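You operate a simulated robot arm through the tools that you are given. There is no shell and no other tool. Be economical: measure what you need, move in short steps, check, and stop when the job is done.

The job below is to be done with a simulated two-armed robot. You get a single attempt, and the scene is never put back.

JOB
Pick up the green nut driver from the tool shelf with one hand, pass it to the other hand and put it in the inside of the parts tray.

The check looks at the end state, three seconds after you hand in, the way a careful person would. Anything else that was tipped, shoved, dropped, spilled or broken makes it a failure.

ROBOT AND FRAMES
Two 7-joint arms with two-finger parallel grippers on one trunk, on a base that drives. Base frame: it is fixed to the floor where the robot stands at the start and does not move with it; the origin is under the middle of the robot, x ahead of it, y to its left, z up. Units: m, rad, N and s.
The left shoulder is at the start at [0.06, 0.147, 0.468], the right one opposite. With the tool pointing down near the work surface each hand reaches from about 0.1 to 0.7 m from the robot's upright axis, wherever it stands, measured 20 degrees to its own side. Places, roughly: green nut driver (3x4x12 cm) [0.5, -0.2, 0.7]; inside of the parts tray (19x15 cm) [0.06, 2.12, 0.44]. Payload 3.43 kg a hand.
The tool frame of a hand sits at the grasp point between the pads (the TCP): z along the fingers, y along the line on which they close. The tips reach 0.03 m beyond it. Largest opening 0.094 m; finger width 0.028, thickness 0.01; the body of the gripper, 0.05 by 0.096 m, starts 0.055 m behind the TCP.
Orientation is told as [roll, pitch, yaw] about the base's x, y, z axes, in that order, counted from this pose: with the fingers straight down and closing along the base's y, the tool's x points along the base's -x, its y along +y and its z along -z.

CONTROLS
- The arms move only by the tool step_arm. It takes "left_plan", "right_plan" or both (then of equal length, played together; a hand with none holds still); each is a list of rows, each a list of 7 numbers: the turn, a rotation vector about the tool's x, y, z in units of 5 degrees (1.0 is 5 degrees), then the shift along the tool's x, y, z in units of 30 mm (1.0 is 30 mm), then the gripper command, from -1 (shut) to 1 (fully open), values between in proportion. In form: [[ax, ay, az, dx, dy, dz, grip], ...]. A call has 1 to 20 rows; each row shifts and turns the commanded pose from where the row before left it, along the tool's axes as they then stand. A call with a number of a shift or a turn outside -1 to 1 is refused whole. Rows are played at 5 a second. More than 0.05 m and 0.15 rad between two rows, or a gripper value outside its range, and nothing of the call is played. Where a pose cannot be reached the arm comes as near as it can. A force on the tool above 40 N (or 10 N above the force at the start of the call, whichever is more), or a blocked arm, ends the call early, and 0.2 s more pass. Each finger travels about 0.072 m/s and halts on what it meets, pressing with about 39 N; the grip force reading is that of the motor and also rises with nothing between the fingers. The clock runs only during rows and for 0.2 s after the last one: add rows that do not move to give the fingers time. The reply holds the time, the measured pose of the TCP, the force on the tool along the base axes, the opening and the grip force, in the units named above and with some noise, with the torque about the TCP (base axes, N m) and any sound that the robot's microphone picked up, and new pictures: "pictures" is both (left out), scene, wrist or none (wrist: the cameras of the hands that moved).
- Cameras (640 x 400 px; columns grow to the right, rows downward): "scene" is now at [0.0562, -0.0135, 1.0956]; the picture's right is [-0.16, -0.99, 0.00], its down [-0.62, 0.10, -0.78] and it looks along [0.77, -0.12, -0.63] (base axes); focal length 253 px, centre (320, 200). "left" rides on the left gripper at [0.076, -0.014, -0.103] in its tool frame; the picture's right is [0.18, 0.98, 0.00], its down [-0.75, 0.14, -0.64] and it looks along [-0.63, 0.12, 0.77] (tool axes); focal length 243 px, centre (320, 200). "right" rides on the right gripper at [0.076, 0.014, -0.103] in its tool frame; the picture's right is [-0.18, 0.98, 0.00], its down [-0.75, -0.14, -0.64] and it looks along [-0.63, -0.12, 0.77] (tool axes); focal length 243 px, centre (320, 200). There is no depth. A picture from a camera that has moved, and an enlarged one, comes with that camera's place and axes in the base frame and with its lens.
- lift_body(by): slides the trunk up (or, below 0, down) by that many m; the arms and the scene camera ride with it, the base frame stays. It gives what a move gives, with no picture.
- roll_base(legs): drives the robot by 1 to 6 legs, each [ahead, left, turn to the left] in m, m and rad, along the robot's own axes; the way and the turn of a leg run together, so that a leg with both is an arc; at most 1.5 m and 3.142 rad a leg. The arms and the cameras ride along, it lands a little off, and it stops where it bumps. It gives what a move gives, and a new picture of the scene camera.
- aim_head(pan, tilt): turns the head with the scene camera to pan (to the left, within 1.501 rad either way) and tilt (down, from -0.506 to 1.204), counted from straight ahead of the robot. It gives what a move gives, and a new picture of the scene camera.
- close_up(camera, box): a new picture of the part [left, top, right, bottom] of that camera's present view, enlarged. No time passes.
- close_job(): hands the job in; it is judged then, once.

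Work in short steps. Places have to be worked out from the pictures, the camera data and where the tool is seen: move nearer, look again, correct. Check each grasp and each placing, and mend what went wrong. You have 120 turns and 260 pictures in all, those below and enlarged ones among them. Open the grippers and draw the arms clear of the work before you hand the job in, unless the task says otherwise; then end with one line.

The tools are called after "Emit:" as name(argument=value, ...) on one line, values as JSON. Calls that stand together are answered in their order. step_arm: Moves the arms, as the interface text tells. Its arguments: {"type":"object","properties":{"left_plan":{"type":"array","items":{"type":"array","items":{"type":"number"}}},"right_plan":{"type":"array","items":{"type":"array","items":{"type":"number"}}},"pictures":{"type":"string","enum":["both","scene","wrist","none"]}},"required":[]} The other tools are called the same way: lift_body (by) slides the trunk up or down; roll_base (legs) drives the base; aim_head (pan, tilt) turns the head that bears the scene camera; close_up (camera, box) takes an enlarged picture of a part of a camera's view; close_job () hands the job in.

At the start:

```text
t: 0.0
left_tool_pos: [0.3074, 0.0515, 0.8666]
left_tool_rot: [0.003, 0.0, 0.0]
left_ft_force: [-0.3, -0.9, -0.1]
left_ft_torque: [-0.02, 0.01, 0.02]
left_opening: 0.094
left_grasp_force: 0.0
right_tool_pos: [0.3859, -0.3476, 0.8263]
right_tool_rot: [0.0, -0.001, -0.002]
right_ft_force: [0.3, -0.2, -0.6]
right_ft_torque: [-0.02, 0.02, 0.02]
right_opening: 0.0938
right_grasp_force: 0.1
trunk travel left (down, up): [-0.175, 0.075]
robot x, y, heading: [-0.002, -0.0029, 0.001]
head pan, tilt: [-0.159, 0.684]
```

scene: 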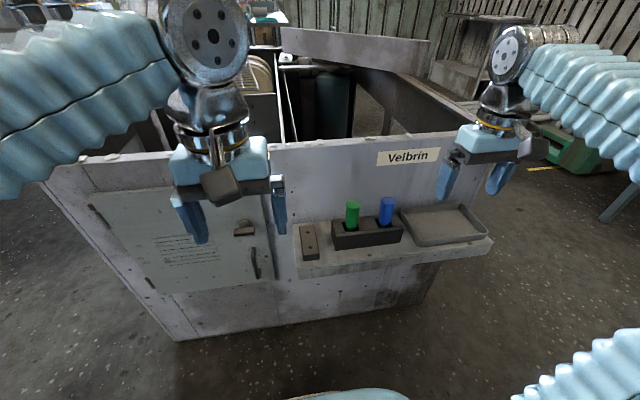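
right: 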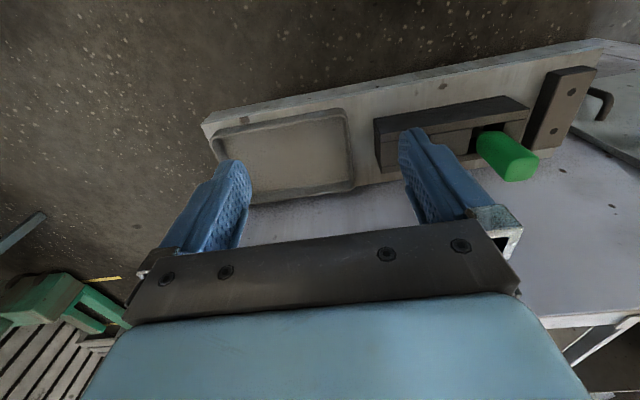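
left: 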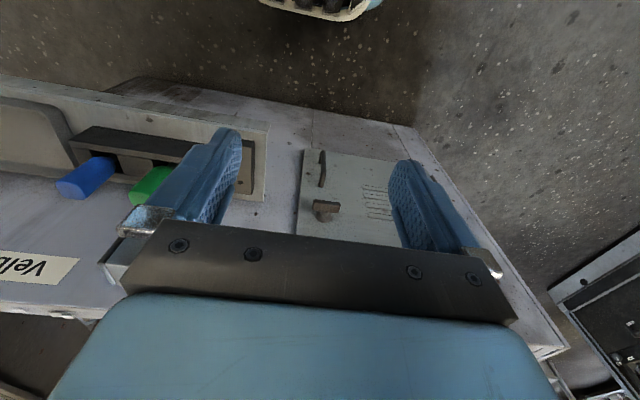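

I'll look closely at the shelf first.

Emit:
close_up(camera="scene", box=[270, 130, 510, 280])

Emit:
close_up(camera="right", box=[360, 40, 640, 215])

```text
2.67 times, centred on (390, 205) of scene
camera zoom: at [0.0562, -0.0135, 1.0956], right [-0.16, -0.99, 0.0], down [-0.62, 0.1, -0.78], along [0.77, -0.12, -0.63], focal length 674 px, centre (133, 187)
```

zoom: 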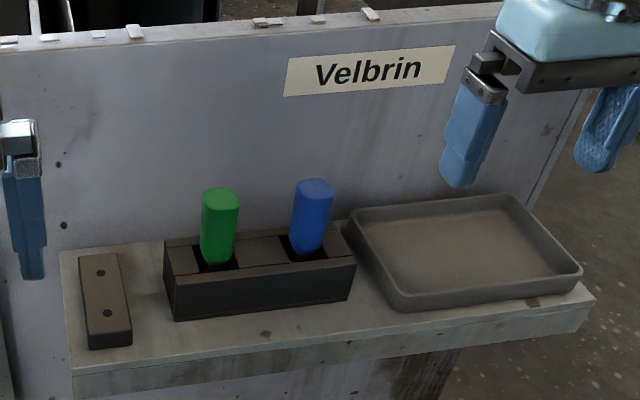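

```text
2.29 times, centred on (500, 128) of right
camera zoom: at [0.309, -0.3346, 0.9291], right [0.18, 0.98, 0.0], down [0.75, -0.14, 0.64], along [0.63, -0.12, -0.77], focal length 555 px, centre (-91, 366)
```

zoom: 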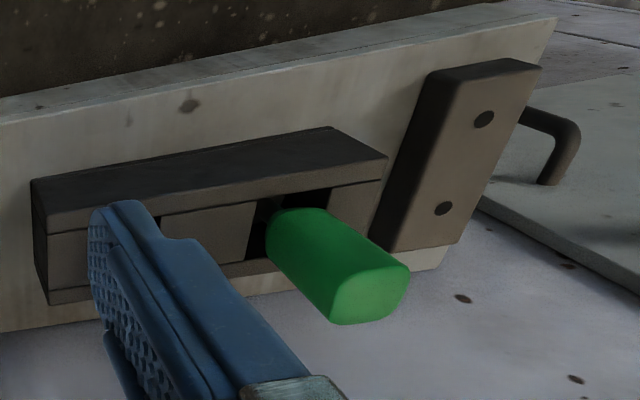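

Green driver top is triangulated near [0.48, -0.155, 0.72]; rack top about z 0.655. I'll look to the left, where the parts tray should be.

Emit:
aim_head(pan=1.4, tilt=0.4)

```text
t: 1.6
left_tool_pos: [0.3081, 0.0522, 0.8663]
left_tool_rot: [0.001, -0.001, 0.0]
left_ft_force: [0.2, 0.0, 0.2]
left_ft_torque: [-0.03, 0.03, -0.01]
left_opening: 0.094
left_grasp_force: 0.1
right_tool_pos: [0.3856, -0.3477, 0.8271]
right_tool_rot: [-0.001, 0.0, 0.0]
right_ft_force: [-0.6, -0.4, -0.2]
right_ft_torque: [0.03, 0.01, 0.02]
right_opening: 0.094
right_grasp_force: 0.0
trunk travel left (down, up): [-0.175, 0.075]
robot x, y, heading: [0.0026, -0.0016, 0.001]
head pan, tilt: [1.4, 0.4]
camera scene: at [-0.0125, 0.0912, 1.1211], right [0.99, -0.17, 0.0], down [-0.07, -0.38, -0.92], along [0.16, 0.91, -0.39], focal length 253 px, centre (320, 200)
```

scene: 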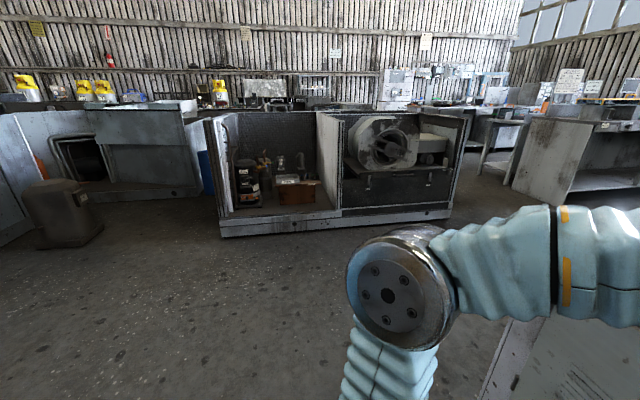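

The tray location projects to about (287,182). I zoom there.

Emit:
close_up(camera="scene", box=[200, 95, 470, 250])

Emit:
close_up(camera="scene", box=[225, 130, 345, 220])

```text
2.37 times, centred on (335, 172) of scene
camera zoom: at [-0.0125, 0.0912, 1.1211], right [0.99, -0.17, 0.0], down [-0.07, -0.38, -0.92], along [0.16, 0.91, -0.39], focal length 599 px, centre (284, 265)
```

zoom: 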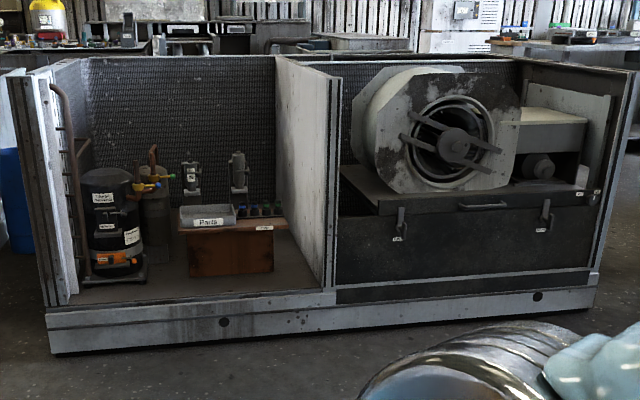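

```text
4.44 times, centred on (285, 175) of scene
camera zoom: at [-0.0125, 0.0912, 1.1211], right [0.99, -0.17, 0.0], down [-0.07, -0.38, -0.92], along [0.16, 0.91, -0.39], focal length 1123 px, centre (476, 311)
```

zoom: 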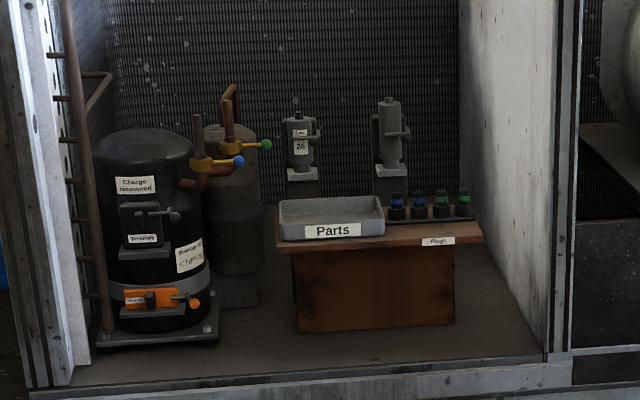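

The grey "Parts" tray sits on a small bench in the left compartment. Now I aim the head back and bring the right hand above the green driver.

Emit:
aim_head(pan=-0.2, tilt=0.75)

Emit:
step_arm(right_plan=[[0, 0, 0, -0.4, 0.85, 0, 1], [0, 0, 0, -0.4, 0.85, 0, 1], [0, 0, 0, -0.4, 0.85, 0, 1], [0, 0, 0, -0.4, 0.85, 0, 1], [0, 0, 0, -0.4, 0.85, 0, 1], [0, 0, 0, -0.4, 0.85, 0, 1], [0, 0, 0, -0.4, 0.85, 0, 1], [0, 0, 0, 0, 0, 0, 1]])

```text
t: 3.3
left_tool_pos: [0.3076, 0.0536, 0.8668]
left_tool_rot: [0.0, 0.0, 0.0]
left_ft_force: [0.0, -0.1, 0.9]
left_ft_torque: [0.0, 0.0, 0.0]
left_opening: 0.094
left_grasp_force: 0.2
right_tool_pos: [0.3865, -0.3474, 0.8267]
right_tool_rot: [0.0, 0.0, 0.0]
right_ft_force: [0.3, 0.1, -0.5]
right_ft_torque: [0.03, -0.01, 0.0]
right_opening: 0.0939
right_grasp_force: 0.1
trunk travel left (down, up): [-0.175, 0.075]
robot x, y, heading: [-0.0014, 0.0018, 0.004]
head pan, tilt: [-0.201, 0.75]
camera scene: at [0.0529, -0.0165, 1.09], right [-0.2, -0.98, 0.0], down [-0.67, 0.14, -0.73], along [0.72, -0.15, -0.68], focal length 253 px, centre (320, 200)
```

scene: 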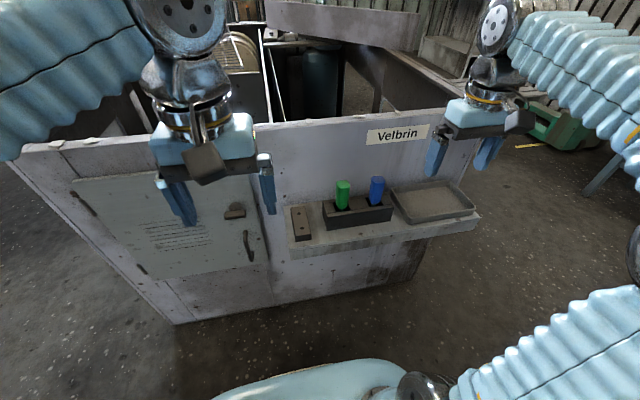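

```text
t: 5.1
left_tool_pos: [0.3076, 0.0523, 0.8667]
left_tool_rot: [-0.001, 0.0, 0.0]
left_ft_force: [0.0, 0.4, 0.5]
left_ft_torque: [-0.02, 0.0, -0.02]
left_opening: 0.094
left_grasp_force: 0.0
right_tool_pos: [0.4678, -0.1679, 0.8263]
right_tool_rot: [-0.002, 0.0, -0.003]
right_ft_force: [-0.1, 0.7, 0.3]
right_ft_torque: [0.0, -0.03, -0.02]
right_opening: 0.094
right_grasp_force: 0.0
trunk travel left (down, up): [-0.175, 0.075]
robot x, y, heading: [0.0016, -0.0016, 0.0]
head pan, tilt: [-0.201, 0.75]
camera scene: at [0.053, -0.0165, 1.09], right [-0.2, -0.98, 0.0], down [-0.67, 0.14, -0.73], along [0.72, -0.15, -0.68], focal length 253 px, centre (320, 200)
camera right: at [0.3907, -0.1545, 0.9281], right [0.18, 0.98, 0.0], down [0.75, -0.14, 0.64], along [0.63, -0.12, -0.77], focal length 243 px, centre (320, 200)
```

scene: 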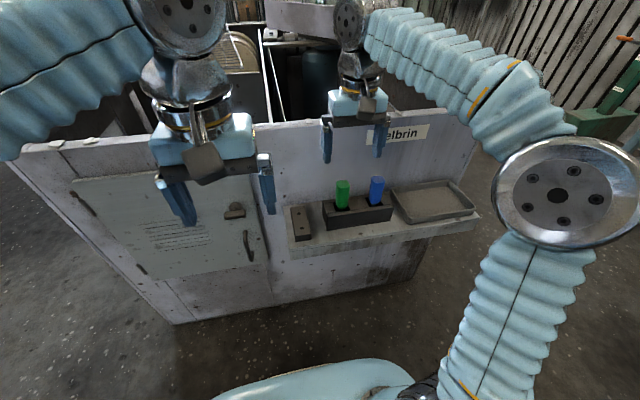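
right: 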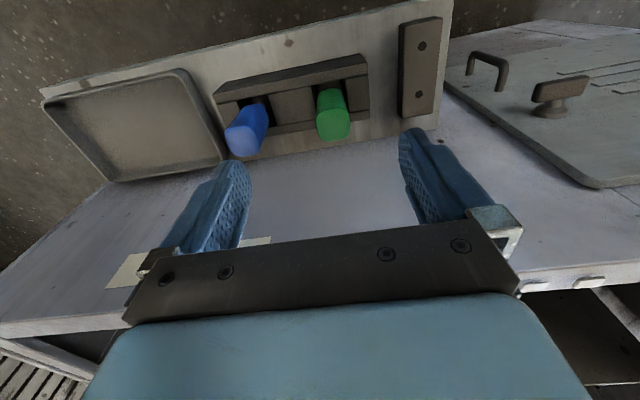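

Hand is roughly above; I zoom in both views to refine the driver's position.

Emit:
close_up(camera="right", box=[200, 40, 400, 165])

Emit:
close_up(camera="scene", box=[270, 140, 430, 240])

```text
3.20 times, centred on (300, 102) of right
camera zoom: at [0.3907, -0.1545, 0.9281], right [0.18, 0.98, 0.0], down [0.75, -0.14, 0.64], along [0.63, -0.12, -0.77], focal length 776 px, centre (384, 512)
```

zoom: 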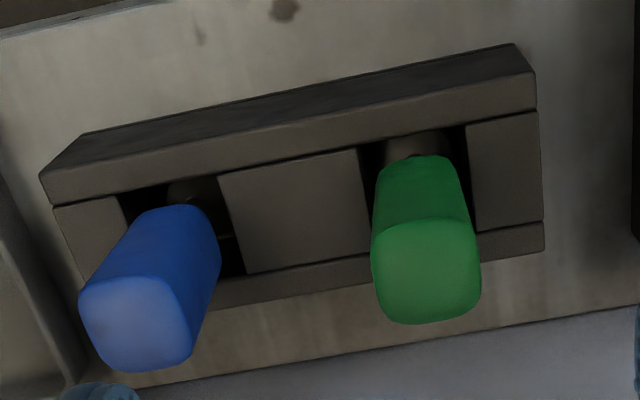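

```text
4.00 times, centred on (350, 190) of scene
camera zoom: at [0.053, -0.0165, 1.09], right [-0.2, -0.98, 0.0], down [-0.67, 0.14, -0.73], along [0.72, -0.15, -0.68], focal length 1010 px, centre (200, 240)
```

zoom: 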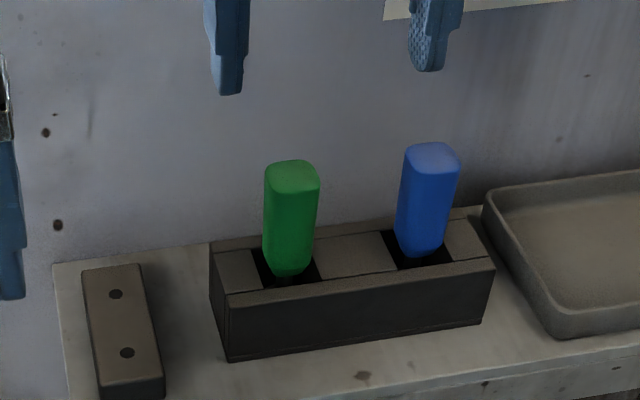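

Driver top is at about [0.479, -0.159, 0.72], aligned with the base axes. I centre, narrow the fingers to clear the blue driver, and go down to just above it.

Emit:
step_arm(right_plan=[[0, 0, 0, -0.37, 0.3, 0, 0.4], [0, 0, 0, 0, 0, 0.5, 0.4], [0, 0, 0, 0, 0, 0.8, 0.4], [0, 0, 0, 0, 0, 0.8, 0.4], [0, 0, 0, 0, 0, 0, 0.4]])

```text
t: 6.3
left_tool_pos: [0.3071, 0.0529, 0.8676]
left_tool_rot: [0.001, -0.001, 0.002]
left_ft_force: [0.4, -0.4, 0.4]
left_ft_torque: [-0.03, 0.01, 0.0]
left_opening: 0.0939
left_grasp_force: 0.1
right_tool_pos: [0.481, -0.1596, 0.7644]
right_tool_rot: [-0.002, -0.002, -0.001]
right_ft_force: [-0.5, -0.2, 0.1]
right_ft_torque: [0.0, -0.03, 0.01]
right_opening: 0.0658
right_grasp_force: 0.1
trunk travel left (down, up): [-0.175, 0.075]
robot x, y, heading: [-0.0009, 0.0037, -0.005]
head pan, tilt: [-0.201, 0.75]
camera scene: at [0.053, -0.0165, 1.09], right [-0.2, -0.98, 0.0], down [-0.67, 0.14, -0.73], along [0.72, -0.15, -0.68], focal length 253 px, centre (320, 200)
camera right: at [0.4036, -0.1462, 0.8668], right [0.18, 0.98, 0.0], down [0.75, -0.14, 0.64], along [0.63, -0.12, -0.77], focal length 243 px, centre (320, 200)
```

scene: 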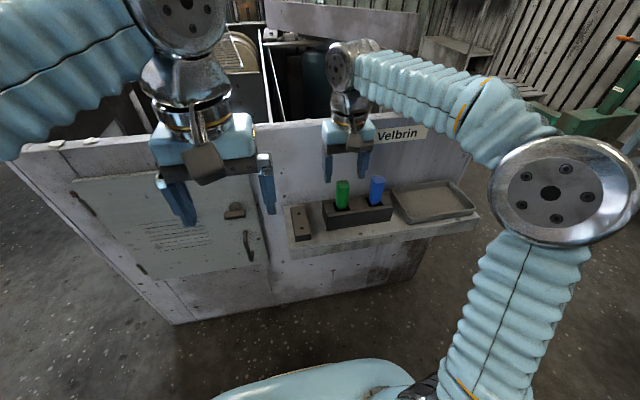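
right: 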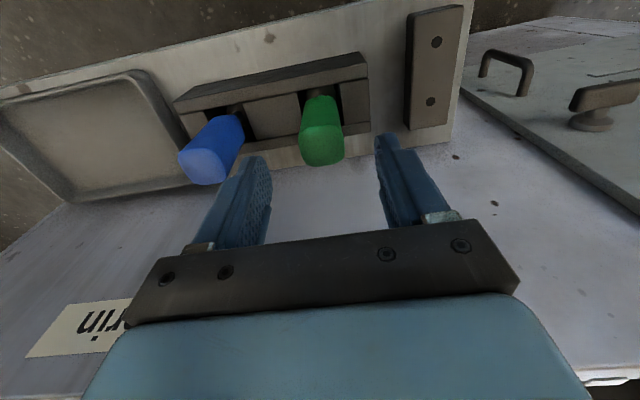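

The top-face ray lands at [0.481, -0.160], exactly under the hand. Descending in steps and closing.

Emit:
step_arm(right_plan=[[0, 0, 0, 0, 0, 0.6, 0.4], [0, 0, 0, 0, 0, 0.6, 0.4], [0, 0, 0, 0, 0, 0.5, 0.4], [0, 0, 0, 0, 0, 0.15, 0.4], [0, 0, 0, 0, 0, 0, 0.4]])

```text
t: 7.5
left_tool_pos: [0.3073, 0.0521, 0.8658]
left_tool_rot: [0.0, 0.0, 0.002]
left_ft_force: [-0.5, -0.4, 0.0]
left_ft_torque: [-0.01, 0.01, 0.0]
left_opening: 0.0937
left_grasp_force: 0.1
right_tool_pos: [0.4816, -0.1591, 0.7071]
right_tool_rot: [-0.001, -0.001, 0.001]
right_ft_force: [0.5, 0.0, -0.1]
right_ft_torque: [0.01, 0.01, -0.04]
right_opening: 0.0659
right_grasp_force: 0.1
trunk travel left (down, up): [-0.175, 0.075]
robot x, y, heading: [0.0001, -0.0025, 0.001]
head pan, tilt: [-0.201, 0.75]
camera scene: at [0.0529, -0.0165, 1.09], right [-0.2, -0.98, 0.0], down [-0.67, 0.14, -0.73], along [0.72, -0.15, -0.68], focal length 253 px, centre (320, 200)
camera right: at [0.4052, -0.1466, 0.8109], right [0.18, 0.98, 0.0], down [0.75, -0.14, 0.64], along [0.63, -0.12, -0.77], focal length 243 px, centre (320, 200)
```

scene: 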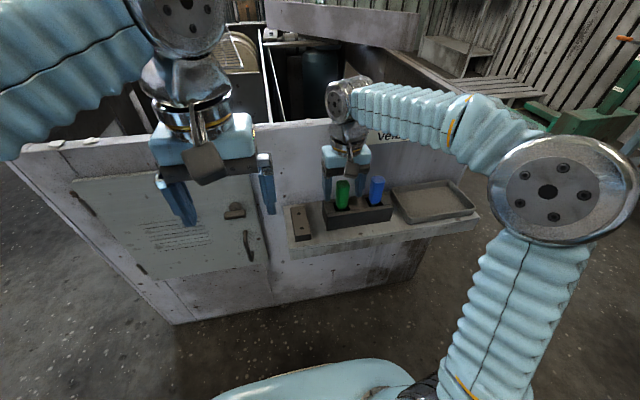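
right: 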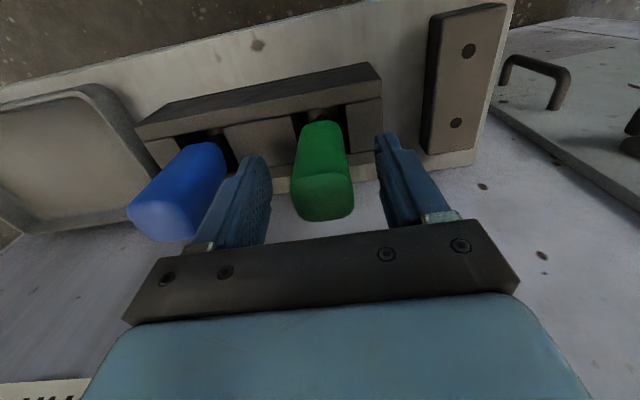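

The handle is centred between the fingers without contact. Closing now.

Emit:
step_arm(right_plan=[[0, 0, 0, 0, 0, 0, 0], [0, 0, 0, 0, 0, 0, -0.4], [0, 0, 0, 0, 0, 0, -1], [0, 0, 0, 0, 0, 0, -1], [0, 0, 0, 0, 0, 0, -1]], pictures="wrist")

```text
t: 8.7
left_tool_pos: [0.3076, 0.0527, 0.8676]
left_tool_rot: [-0.001, -0.001, 0.0]
left_ft_force: [0.5, -1.3, 0.1]
left_ft_torque: [0.01, 0.02, 0.0]
left_opening: 0.0941
left_grasp_force: 0.1
right_tool_pos: [0.4826, -0.159, 0.7097]
right_tool_rot: [0.001, 0.0, 0.001]
right_ft_force: [0.2, 0.1, -0.7]
right_ft_torque: [0.0, 0.02, 0.0]
right_opening: 0.0337
right_grasp_force: 38.7
trunk travel left (down, up): [-0.175, 0.075]
robot x, y, heading: [-0.0024, -0.0001, 0.005]
head pan, tilt: [-0.201, 0.75]
camera right: at [0.4052, -0.1467, 0.811], right [0.18, 0.98, 0.0], down [0.75, -0.14, 0.64], along [0.63, -0.12, -0.77], focal length 243 px, centre (320, 200)
```

right: 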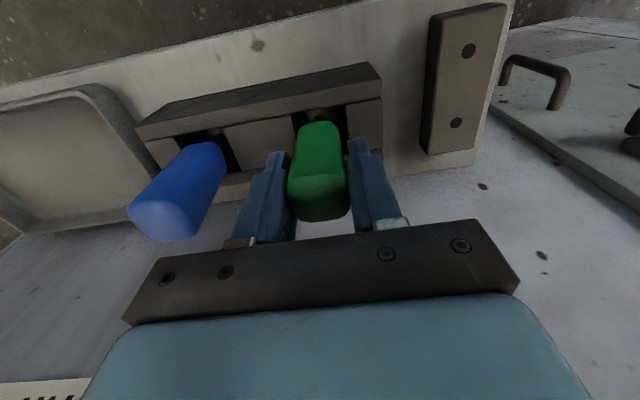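

Gripped at 0.034 m with 39 N. Lifting straight up.

Emit:
step_arm(right_plan=[[0, 0, 0, 0, 0, -0.3, -1], [0, 0, 0, 0, 0, -0.5, -1], [0, 0, 0, 0, 0, -0.7, -1], [0, 0, 0, 0, 0, -0.8, -1], [0, 0, 0, 0, 0, -0.8, -1], [0, 0, 0, 0, 0, -0.8, -1], [0, 0, 0, 0, 0, 0, -1]])

```text
t: 10.3
left_tool_pos: [0.3073, 0.0526, 0.866]
left_tool_rot: [-0.001, 0.0, 0.001]
left_ft_force: [-0.5, 0.4, 0.4]
left_ft_torque: [0.01, 0.0, -0.04]
left_opening: 0.094
left_grasp_force: 0.0
right_tool_pos: [0.4814, -0.1604, 0.8258]
right_tool_rot: [0.0, -0.001, -0.001]
right_ft_force: [0.6, -0.8, -0.9]
right_ft_torque: [-0.02, -0.03, -0.03]
right_opening: 0.0337
right_grasp_force: 39.3
trunk travel left (down, up): [-0.175, 0.075]
robot x, y, heading: [0.0011, -0.0031, -0.001]
head pan, tilt: [-0.201, 0.75]
camera scene: at [0.053, -0.0166, 1.09], right [-0.2, -0.98, 0.0], down [-0.67, 0.14, -0.73], along [0.72, -0.15, -0.68], focal length 253 px, centre (320, 200)
camera right: at [0.4042, -0.1473, 0.9278], right [0.18, 0.98, 0.0], down [0.75, -0.14, 0.64], along [0.63, -0.12, -0.77], focal length 243 px, centre (320, 200)
```

scene: 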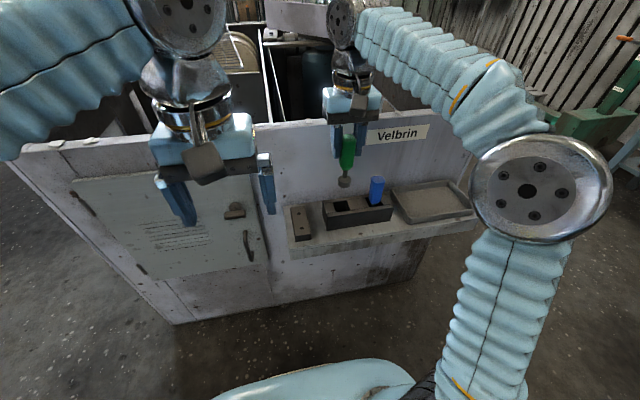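
right: 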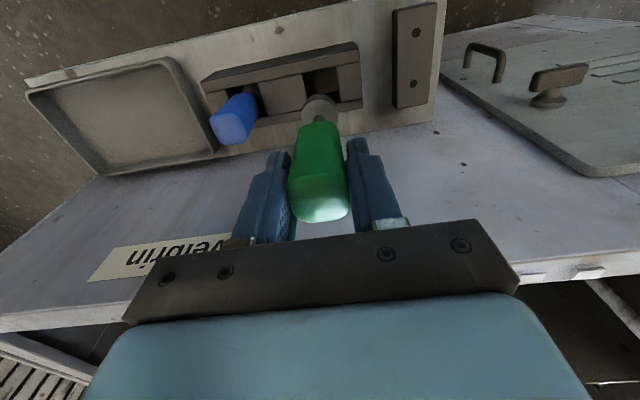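

Driver is out of the rack. I zoom to see the shape of the lower part.

Emit:
close_up(camera="scene", box=[310, 80, 406, 200])

```text
3.33 times, centred on (358, 140) of scene
camera zoom: at [0.053, -0.0166, 1.09], right [-0.2, -0.98, 0.0], down [-0.67, 0.14, -0.73], along [0.72, -0.15, -0.68], focal length 842 px, centre (193, 400)
```

zoom: 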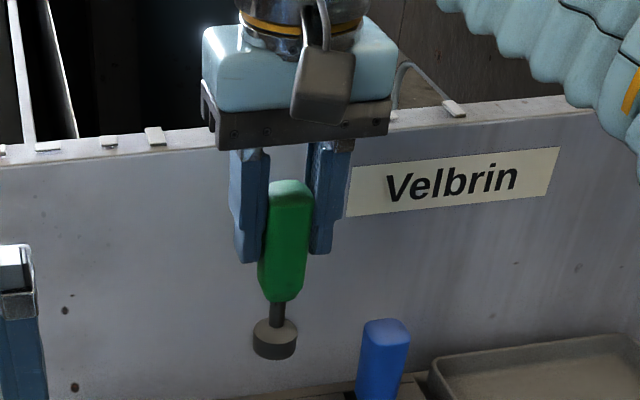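

The driver has a ~7.7 cm handle, thin neck and a socket; free lower handle below the right fingertips suits a cross grasp. I move the left hand out to the left while the right hand draws back and up to the handover spot.

Emit:
step_arm(left_plan=[[0, 0, 0, 0, 0.95, 0, 1], [0, 0, 0, 0, 0.95, 0, 1], [0, 0, 0, 0, 0.95, 0, 1], [0, 0, 0, 0, 0.95, 0, 1], [0, 0, 0, 0, 0.95, 0, 1], [0, 0, 0, 0, 0.95, 0, 1], [0, 0, 0, 0, 0.95, 0, 1], [0, 0, 0, 0, 0, 0, 1]], right_plan=[[0, 0, 0, 0.2, 0.1, -0.35, -1], [0, 0, 0, 0.4, 0.2, -0.35, -1], [0, 0, 0, 0.4, 0.2, -0.35, -1], [0, 0, 0, 0.4, 0.2, -0.35, -1], [0, 0, 0, 0.4, 0.2, -0.35, -1], [0, 0, 0, 0.4, 0.2, -0.35, -1], [0, 0, 0, 0.4, 0.2, -0.35, -1], [0, 0, 0, 0, 0, 0, -1]], pictures="scene")

Emit:
step_arm(left_plan=[[1, 0, 0, 0, 0, 0, 1], [1, 0, 0, 0, 0, 0, 1], [1, 0, 0, 0, 0, 0, 1], [1, 0, 0, 0, 0, 0, 1], [1, 0, 0, 0, 0, 0, 1], [1, 0, 0, 0, 0, 0, 1], [1, 0, 0, 0, 0, 0, 1], [1, 0, 0, 0, 0, 0, 1], [1, 0, 0, 0, 0, 0, 1], [0, 0, 0, 0, 0, 0, 1]], pictures="scene")

```text
t: 12.1
left_tool_pos: [0.3072, 0.2504, 0.867]
left_tool_rot: [0.001, 0.001, 0.0]
left_ft_force: [1.3, -0.2, 0.0]
left_ft_torque: [0.02, 0.0, 0.0]
left_opening: 0.0941
left_grasp_force: 0.0
right_tool_pos: [0.4037, -0.1217, 0.898]
right_tool_rot: [0.0, 0.0, 0.0]
right_ft_force: [0.9, 0.2, -1.7]
right_ft_torque: [-0.01, -0.02, -0.04]
right_opening: 0.0337
right_grasp_force: 39.0
trunk travel left (down, up): [-0.175, 0.075]
robot x, y, heading: [0.0002, -0.0001, -0.002]
head pan, tilt: [-0.201, 0.75]
camera scene: at [0.0529, -0.0164, 1.09], right [-0.2, -0.98, 0.0], down [-0.67, 0.14, -0.73], along [0.72, -0.15, -0.68], focal length 253 px, centre (320, 200)
```

scene: 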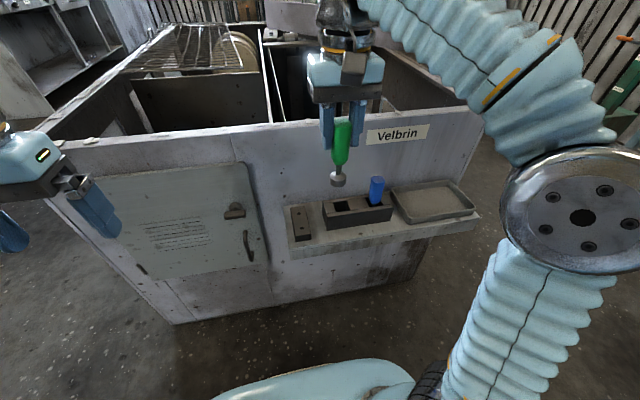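

```text
t: 14.3
left_tool_pos: [0.3075, 0.251, 0.8671]
left_tool_rot: [-0.787, -0.001, 0.0]
left_ft_force: [-0.5, 0.8, 0.2]
left_ft_torque: [-0.02, 0.01, -0.02]
left_opening: 0.094
left_grasp_force: 0.0
right_tool_pos: [0.4053, -0.1229, 0.8981]
right_tool_rot: [0.0, 0.0, 0.0]
right_ft_force: [-1.1, 0.0, -1.5]
right_ft_torque: [0.03, -0.01, -0.01]
right_opening: 0.0335
right_grasp_force: 38.6
trunk travel left (down, up): [-0.175, 0.075]
robot x, y, heading: [-0.0004, -0.0004, 0.005]
head pan, tilt: [-0.201, 0.75]
camera scene: at [0.053, -0.0165, 1.09], right [-0.2, -0.98, 0.0], down [-0.67, 0.14, -0.73], along [0.72, -0.15, -0.68], focal length 253 px, centre (320, 200)
```

scene: 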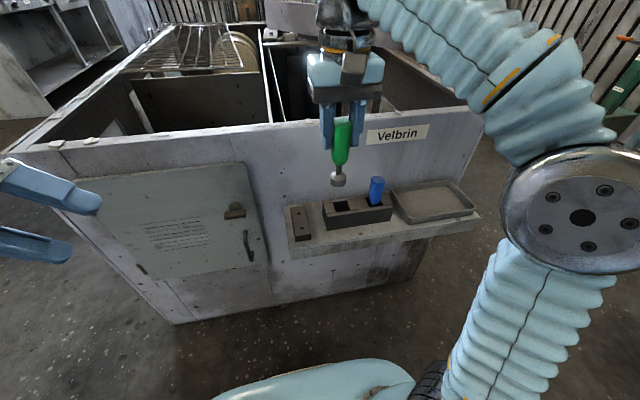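

Rotation works. Completing the tilt to horizontal, then turning about the fingers so they close along x.

Emit:
step_arm(left_plan=[[1, 0, 0, 0, 0, 0, 1], [1, 0, 0, 0, 0, 0, 1], [1, 0, 0, 0, 0, 0, 1], [1, 0, 0, 0, 0, 0, 1], [1, 0, 0, 0, 0, 0, 1], [1, 0, 0, 0, 0, 0, 1], [1, 0, 0, 0, 0, 0, 1], [1, 0, 0, 0, 0, 0, 1], [1, 0, 0, 0, 0, 0, 1], [0, 0, 0, 0, 0, 0, 1]], pictures="none")

Emit:
step_arm(left_plan=[[0, 0, 1, 0, 0, 0, 1], [0, 0, 1, 0, 0, 0, 1], [0, 0, 1, 0, 0, 0, 1], [0, 0, 1, 0, 0, 0, 1], [0, 0, 1, 0, 0, 0, 1], [0, 0, 1, 0, 0, 0, 1], [0, 0, 1, 0, 0, 0, 1], [0, 0, 1, 0, 0, 0, 1], [0, 0, 1, 0, 0, 0, 1], [0, 0, 1, 0, 0, 0, 1], [0, 0, 1, 0, 0, 0, 1], [0, 0, 1, 0, 0, 0, 1], [0, 0, 1, 0, 0, 0, 1], [0, 0, 1, 0, 0, 0, 1], [0, 0, 1, 0, 0, 0, 1], [0, 0, 1, 0, 0, 0, 1], [0, 0, 1, 0, 0, 0, 1], [0, 0, 1, 0, 0, 0, 1], [0, 0, 0, 0, 0, 0, 1]], pictures="both")

```text
t: 16.5
left_tool_pos: [0.306, 0.2529, 0.8667]
left_tool_rot: [-1.571, -0.001, 0.0]
left_ft_force: [0.0, 0.7, 1.1]
left_ft_torque: [-0.01, -0.01, 0.02]
left_opening: 0.0941
left_grasp_force: 0.0
right_tool_pos: [0.405, -0.1226, 0.8977]
right_tool_rot: [0.0, 0.0, 0.0]
right_ft_force: [0.7, -0.9, -0.3]
right_ft_torque: [0.0, 0.0, -0.02]
right_opening: 0.0335
right_grasp_force: 39.2
trunk travel left (down, up): [-0.175, 0.075]
robot x, y, heading: [-0.0006, 0.0006, 0.0]
head pan, tilt: [-0.201, 0.75]
```

```text
t: 20.5
left_tool_pos: [0.3081, 0.2511, 0.8682]
left_tool_rot: [1.581, -1.569, 3.131]
left_ft_force: [-0.6, 0.7, 0.1]
left_ft_torque: [-0.02, -0.02, -0.02]
left_opening: 0.0937
left_grasp_force: 0.0
right_tool_pos: [0.4044, -0.1213, 0.8966]
right_tool_rot: [-0.002, -0.001, 0.001]
right_ft_force: [0.1, 0.5, -1.0]
right_ft_torque: [-0.01, -0.01, -0.01]
right_opening: 0.0337
right_grasp_force: 38.6
trunk travel left (down, up): [-0.175, 0.075]
robot x, y, heading: [0.002, 0.0015, 0.002]
head pan, tilt: [-0.201, 0.75]
camera scene: at [0.053, -0.0165, 1.09], right [-0.2, -0.98, 0.0], down [-0.67, 0.14, -0.73], along [0.72, -0.15, -0.68], focal length 253 px, centre (320, 200)
camera left: at [0.2939, 0.3546, 0.7919], right [0.98, 0.0, -0.18], down [0.14, 0.64, 0.75], along [0.12, -0.77, 0.63], focal length 243 px, centre (320, 200)
```

scene: 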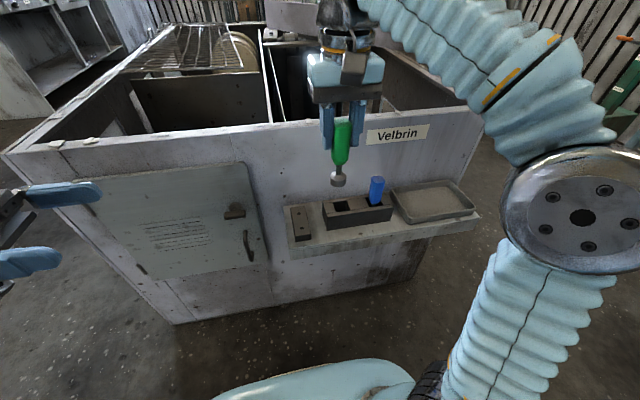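
left: 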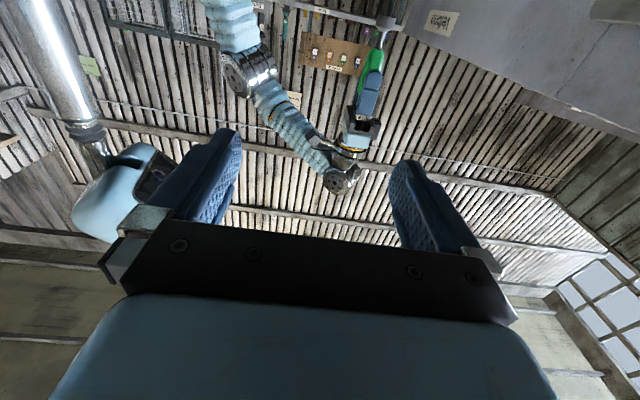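

Left pose as wanted (fingers toward -y, closing along x). Align x and z with the handle's lower part, then approach partway.

Emit:
step_arm(left_plan=[[0, 0, 0, 0.1, 0.8, 0, 1], [0, 0, 0, 0.1, 0.8, 0, 1], [0, 0, 0, 0.1, 0.8, 0, 1], [0, 0, 0, 0.1, 0.8, 0, 1], [0, 0, 0, 0, 0, 0.9, 1], [0, 0, 0, 0, 0, 0.9, 1], [0, 0, 0, 0, 0, 0.9, 1], [0, 0, 0, 0, 0, 0.9, 1], [0, 0, 0, 0, 0, 0.9, 1], [0, 0, 0, 0, 0, 0.9, 1], [0, 0, 0, 0, 0, 0.9, 1], [0, 0, 0, 0, 0, 0.9, 1], [0, 0, 0, 0, 0, 0, 1]], pictures="both")

```text
t: 23.3
left_tool_pos: [0.4034, 0.0386, 0.856]
left_tool_rot: [-1.74, -1.572, 0.168]
left_ft_force: [-0.7, -0.2, -0.9]
left_ft_torque: [0.03, 0.01, -0.02]
left_opening: 0.0937
left_grasp_force: 0.1
right_tool_pos: [0.4046, -0.1215, 0.898]
right_tool_rot: [0.001, -0.001, 0.001]
right_ft_force: [-0.4, 0.4, -1.5]
right_ft_torque: [0.03, -0.01, 0.0]
right_opening: 0.0338
right_grasp_force: 39.1
trunk travel left (down, up): [-0.175, 0.075]
robot x, y, heading: [0.0012, -0.0039, -0.001]
head pan, tilt: [-0.201, 0.75]
camera scene: at [0.053, -0.0165, 1.09], right [-0.2, -0.98, 0.0], down [-0.67, 0.14, -0.73], along [0.72, -0.15, -0.68], focal length 253 px, centre (320, 200)
camera left: at [0.3888, 0.141, 0.7802], right [0.98, 0.0, -0.18], down [0.14, 0.64, 0.75], along [0.12, -0.77, 0.63], focal length 243 px, centre (320, 200)
```

scene: 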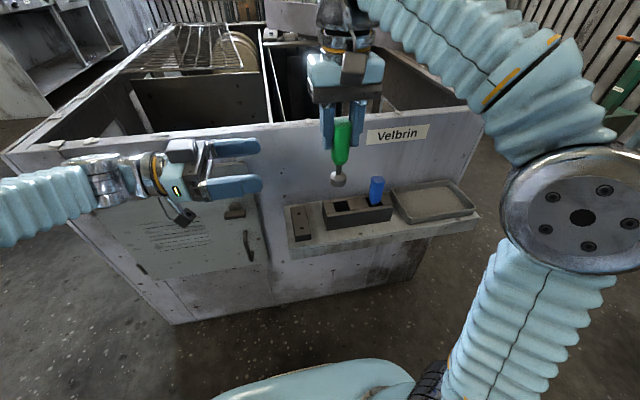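
left: 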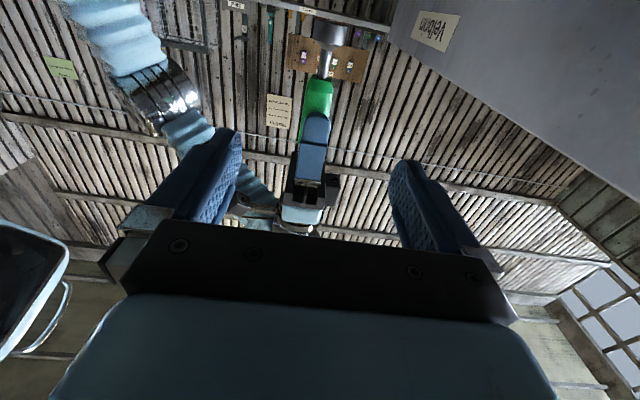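

Alignment looks good. Advance to just short of the handle and check.

Emit:
step_arm(left_plan=[[0, 0, 0, 0, 0, 0.8, 1], [0, 0, 0, 0, 0, 0.8, 1], [0, 0, 0, 0, 0, 0.8, 1], [0, 0, 0, 0, 0, 0.8, 1], [0, 0, 0, 0, 0, 0, 1]], pictures="both")

Emit:
close_up(camera="scene", box=[220, 80, 412, 200])

```text
t: 24.5
left_tool_pos: [0.4053, -0.0596, 0.8524]
left_tool_rot: [-1.911, -1.571, 0.34]
left_ft_force: [0.4, -0.6, 0.7]
left_ft_torque: [0.01, -0.01, 0.01]
left_opening: 0.0938
left_grasp_force: 0.0
right_tool_pos: [0.4048, -0.1222, 0.8976]
right_tool_rot: [-0.001, -0.002, 0.0]
right_ft_force: [0.3, 0.3, -1.0]
right_ft_torque: [-0.02, -0.03, 0.0]
right_opening: 0.0336
right_grasp_force: 38.8
trunk travel left (down, up): [-0.175, 0.075]
robot x, y, heading: [0.0033, 0.0024, -0.002]
head pan, tilt: [-0.201, 0.75]
camera scene: at [0.053, -0.0166, 1.09], right [-0.2, -0.98, 0.0], down [-0.67, 0.14, -0.73], along [0.72, -0.15, -0.68], focal length 253 px, centre (320, 200)
camera left: at [0.3903, 0.0436, 0.7776], right [0.98, 0.0, -0.18], down [0.14, 0.64, 0.75], along [0.12, -0.77, 0.63], focal length 243 px, centre (320, 200)
```

scene: 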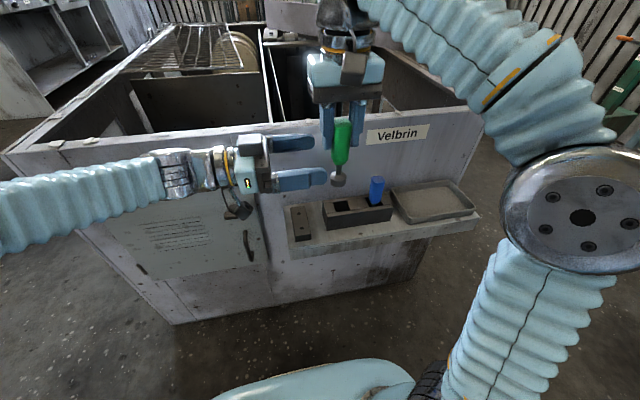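
left: 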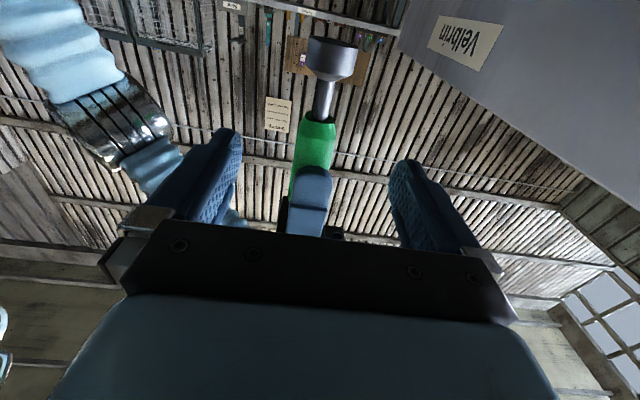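

```text
3.33 times, centred on (316, 140) of scene
camera zoom: at [0.053, -0.0166, 1.09], right [-0.2, -0.98, 0.0], down [-0.67, 0.14, -0.73], along [0.72, -0.15, -0.68], focal length 842 px, centre (333, 400)
```

zoom: 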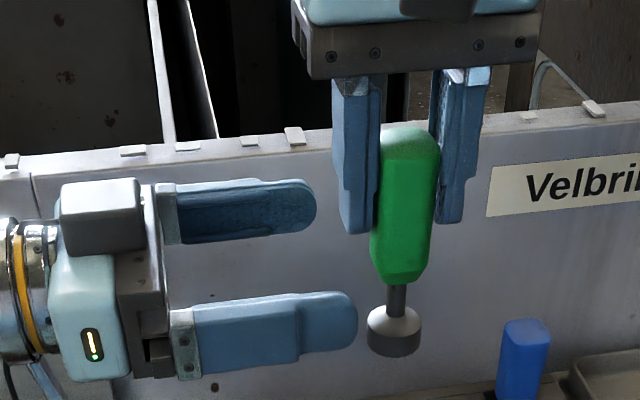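

Vertical and x alignment good; a touch up (4 mm) and then move in around the handle.

Emit:
step_arm(left_plan=[[0, 0, 0, -0.12, -0.05, 0, 1], [0, 0, 0, 0, 0, 0.6, 1], [0, 0, 0, 0, 0, 0.6, 1], [0, 0, 0, 0, 0, 0.6, 1], [0, 0, 0, 0, 0, 0.2, 1], [0, 0, 0, 0, 0, 0, 1]], pictures="both")

Emit:
close_up(camera="scene", box=[250, 80, 442, 200])

```text
t: 25.9
left_tool_pos: [0.4025, -0.1228, 0.8579]
left_tool_rot: [-1.382, -1.571, -0.188]
left_ft_force: [0.2, 0.1, 0.0]
left_ft_torque: [0.02, 0.02, 0.0]
left_opening: 0.094
left_grasp_force: 0.1
right_tool_pos: [0.404, -0.121, 0.8978]
right_tool_rot: [0.0, -0.001, -0.001]
right_ft_force: [0.0, -0.7, -0.6]
right_ft_torque: [0.03, 0.01, -0.03]
right_opening: 0.0338
right_grasp_force: 39.3
trunk travel left (down, up): [-0.175, 0.075]
robot x, y, heading: [0.0007, 0.0004, 0.002]
head pan, tilt: [-0.201, 0.75]
camera scene: at [0.053, -0.0166, 1.09], right [-0.2, -0.98, 0.0], down [-0.67, 0.14, -0.73], along [0.72, -0.15, -0.68], focal length 253 px, centre (320, 200)
camera left: at [0.3879, -0.0193, 0.7825], right [0.98, 0.0, -0.18], down [0.14, 0.64, 0.75], along [0.12, -0.77, 0.63], focal length 243 px, centre (320, 200)
```

scene: 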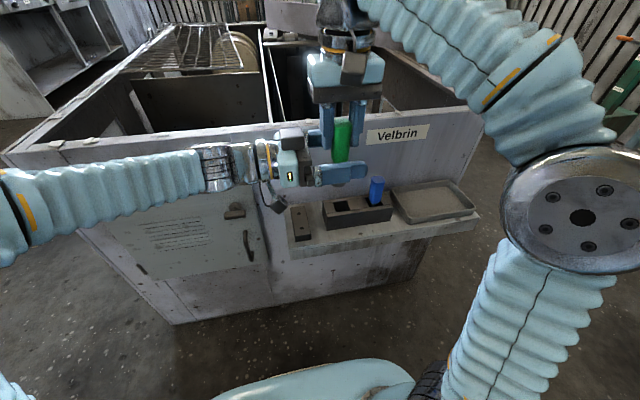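
left: 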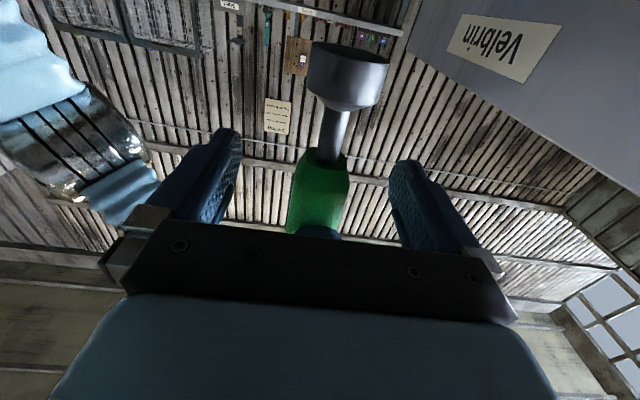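

```text
3.33 times, centred on (346, 140) of scene
camera zoom: at [0.053, -0.0166, 1.09], right [-0.2, -0.98, 0.0], down [-0.67, 0.14, -0.73], along [0.72, -0.15, -0.68], focal length 842 px, centre (233, 400)
```

zoom: 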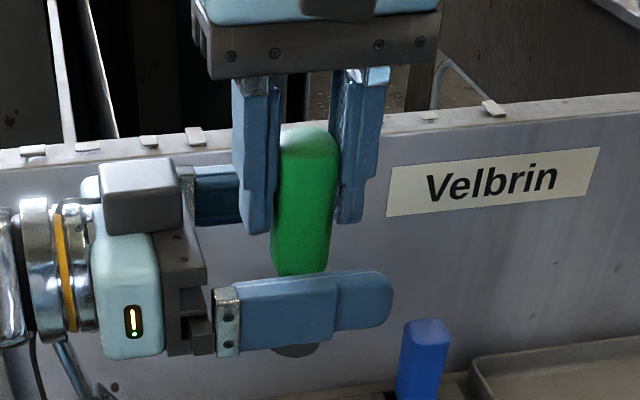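

Fingers straddle the handle, centred. Closing the left gripper.

Emit:
step_arm(left_plan=[[0, 0, 0, 0, 0, 0, 0.4], [0, 0, 0, 0, 0, 0, 0], [0, 0, 0, 0, 0, 0, -0.4], [0, 0, 0, 0, 0, 0, -1], [0, 0, 0, 0, 0, 0, -1], [0, 0, 0, 0, 0, 0, -1]], pictures="both")

Emit:
close_up(camera="scene", box=[250, 80, 442, 200])

```text
t: 27.3
left_tool_pos: [0.403, -0.121, 0.8584]
left_tool_rot: [-1.863, -1.571, 0.295]
left_ft_force: [13.5, -0.8, 0.7]
left_ft_torque: [-0.25, -0.17, -0.73]
left_opening: 0.0343
left_grasp_force: 38.7
right_tool_pos: [0.405, -0.1216, 0.8977]
right_tool_rot: [-0.001, 0.002, 0.002]
right_ft_force: [-14.0, 0.1, -2.2]
right_ft_torque: [0.24, 0.77, 0.71]
right_opening: 0.0341
right_grasp_force: 39.0
trunk travel left (down, up): [-0.175, 0.075]
robot x, y, heading: [-0.0051, 0.004, -0.001]
head pan, tilt: [-0.201, 0.75]
camera scene: at [0.053, -0.0165, 1.09], right [-0.2, -0.98, 0.0], down [-0.67, 0.14, -0.73], along [0.72, -0.15, -0.68], focal length 253 px, centre (320, 200)
camera left: at [0.3885, -0.0187, 0.7825], right [0.98, 0.0, -0.18], down [0.14, 0.64, 0.75], along [0.12, -0.77, 0.63], focal length 243 px, centre (320, 200)
```

scene: 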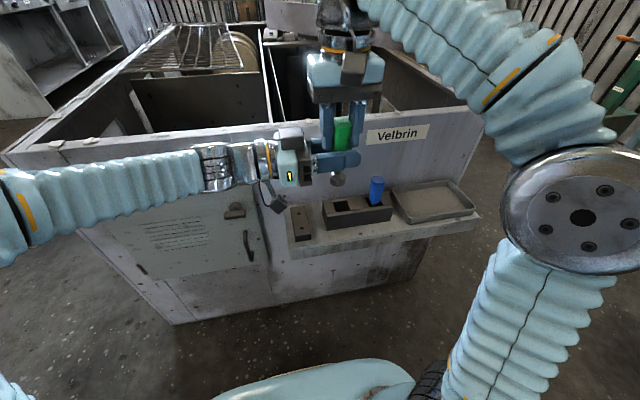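
left: 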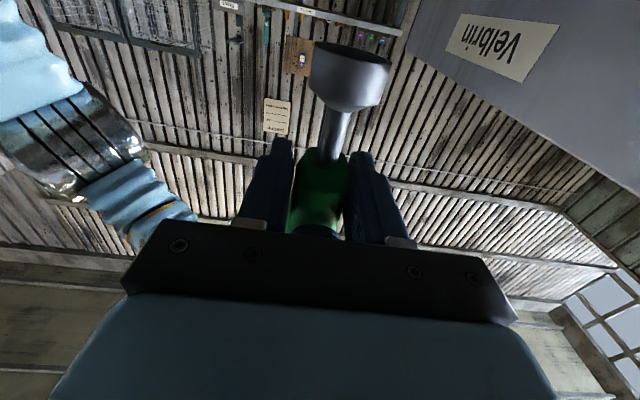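

```text
3.33 times, centred on (346, 140) of scene
camera zoom: at [0.053, -0.0165, 1.09], right [-0.2, -0.98, 0.0], down [-0.67, 0.14, -0.73], along [0.72, -0.15, -0.68], focal length 842 px, centre (233, 400)
```

zoom: 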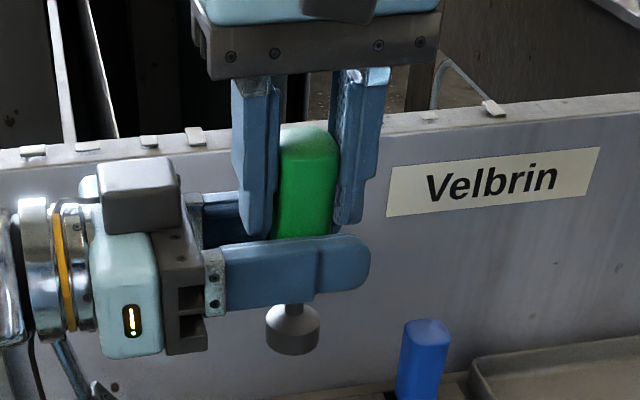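

Both hands hold it. Releasing the right by only a small opening, then rising straight off.

Emit:
step_arm(left_plan=[[0, 0, 0, 0, 0.03, 0, -1], [0, 0, 0, 0, 0, 0, -1], [0, 0, 0, 0, 0, 0, -1], [0, 0, 0, 0, 0, 0, -1]], right_plan=[[0, 0, 0, 0, 0, 0, -1], [0, 0, 0, 0, 0, 0, -0.1], [0, 0, 0, 0, 0, 0, 0.02], [0, 0, 0, 0, 0, 0, 0.02]], pictures="wrist")

```text
t: 28.3
left_tool_pos: [0.4041, -0.1215, 0.8586]
left_tool_rot: [-1.159, -1.57, -0.41]
left_ft_force: [11.0, 13.2, -1.1]
left_ft_torque: [-0.18, 0.13, -0.03]
left_opening: 0.0339
left_grasp_force: 39.5
right_tool_pos: [0.4051, -0.1218, 0.8984]
right_tool_rot: [0.0, 0.0, -0.004]
right_ft_force: [-10.7, -13.3, 0.5]
right_ft_torque: [-0.37, 0.28, 0.02]
right_opening: 0.0399
right_grasp_force: 0.1
trunk travel left (down, up): [-0.175, 0.075]
robot x, y, heading: [0.003, 0.0005, -0.002]
head pan, tilt: [-0.201, 0.75]
camera right: at [0.3277, -0.1094, 0.9999], right [0.19, 0.98, 0.0], down [0.75, -0.14, 0.64], along [0.63, -0.12, -0.77], focal length 243 px, centre (320, 200)
camera left: at [0.3894, -0.0177, 0.7824], right [0.98, 0.0, -0.18], down [0.14, 0.64, 0.75], along [0.12, -0.77, 0.63], focal length 243 px, centre (320, 200)
```

right: 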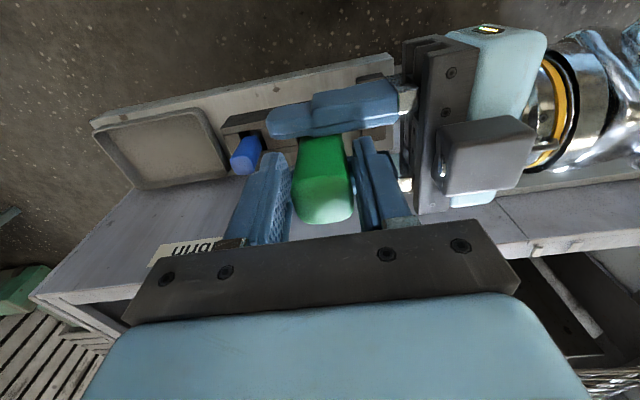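
left: 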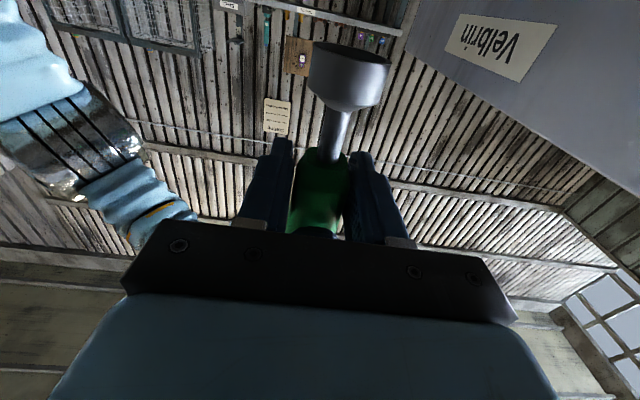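

Right finger presses a little against the left hand. I relieve (0.037 opening, 1.5 mm in -x) before lifting off.

Emit:
step_arm(right_plan=[[0, 0, 0, 0, 0, 0, -0.2], [0, 0, 0, 0.06, 0, 0, -0.2], [0, 0, 0, 0, 0, 0, -0.2]], pictures="none")

```text
t: 29.1
left_tool_pos: [0.4027, -0.1205, 0.8583]
left_tool_rot: [2.266, -1.569, 2.445]
left_ft_force: [3.0, 2.3, 2.6]
left_ft_torque: [0.06, 0.04, -0.04]
left_opening: 0.0336
left_grasp_force: 39.5
right_tool_pos: [0.4025, -0.1208, 0.8976]
right_tool_rot: [0.002, -0.001, 0.001]
right_ft_force: [-2.0, -2.3, -4.4]
right_ft_torque: [-0.13, 0.11, 0.08]
right_opening: 0.0366
right_grasp_force: 0.1
trunk travel left (down, up): [-0.175, 0.075]
robot x, y, heading: [0.0015, 0.0006, 0.002]
head pan, tilt: [-0.201, 0.75]
```

Forces dropped to ~3 N. Raising the right hand slowly.

Emit:
step_arm(right_plan=[[0, 0, 0, 0, 0, -0.2, -0.2], [0, 0, 0, 0, 0, -0.3, -0.2], [0, 0, 0, 0, 0, -0.5, -0.1], [0, 0, 0, 0, 0, -0.7, 0], [0, 0, 0, 0, 0, -0.8, 0], [0, 0, 0, 0, 0, -0.8, 0], [0, 0, 0, 0, 0, 0, 0]], pictures="both")

```text
t: 30.7
left_tool_pos: [0.4035, -0.1206, 0.8577]
left_tool_rot: [-1.514, -1.571, -0.057]
left_ft_force: [0.6, -0.1, -0.1]
left_ft_torque: [-0.02, 0.0, 0.0]
left_opening: 0.0338
left_grasp_force: 38.7
right_tool_pos: [0.4056, -0.1207, 0.9058]
right_tool_rot: [-0.002, 0.012, -0.001]
right_ft_force: [-0.6, 0.1, -0.8]
right_ft_torque: [0.03, -0.02, 0.04]
right_opening: 0.047
right_grasp_force: 0.0
right hand out of reach, approached as far as the arm can: row 2, 3, 4, 5, 6
trunk travel left (down, up): [-0.175, 0.075]
robot x, y, heading: [-0.0003, -0.0001, 0.003]
head pan, tilt: [-0.201, 0.75]
camera scene: at [0.053, -0.0165, 1.09], right [-0.2, -0.98, 0.0], down [-0.67, 0.14, -0.73], along [0.72, -0.15, -0.68], focal length 253 px, centre (320, 200)
camera right: at [0.3285, -0.1081, 1.0087], right [0.18, 0.98, 0.0], down [0.76, -0.14, 0.63], along [0.62, -0.12, -0.77], focal length 243 px, centre (320, 200)
```

scene: 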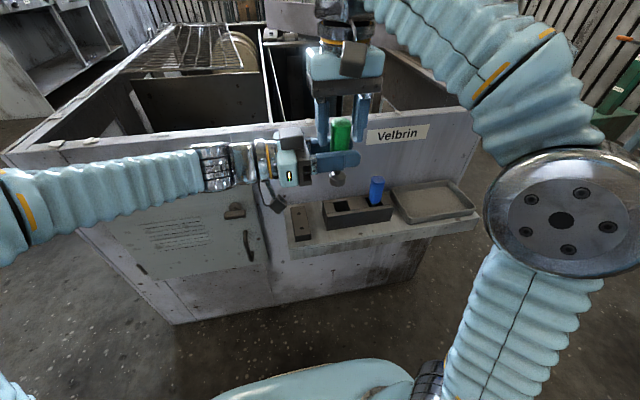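
right: 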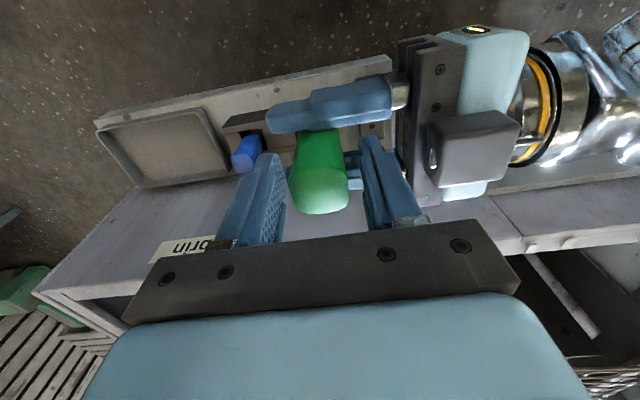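

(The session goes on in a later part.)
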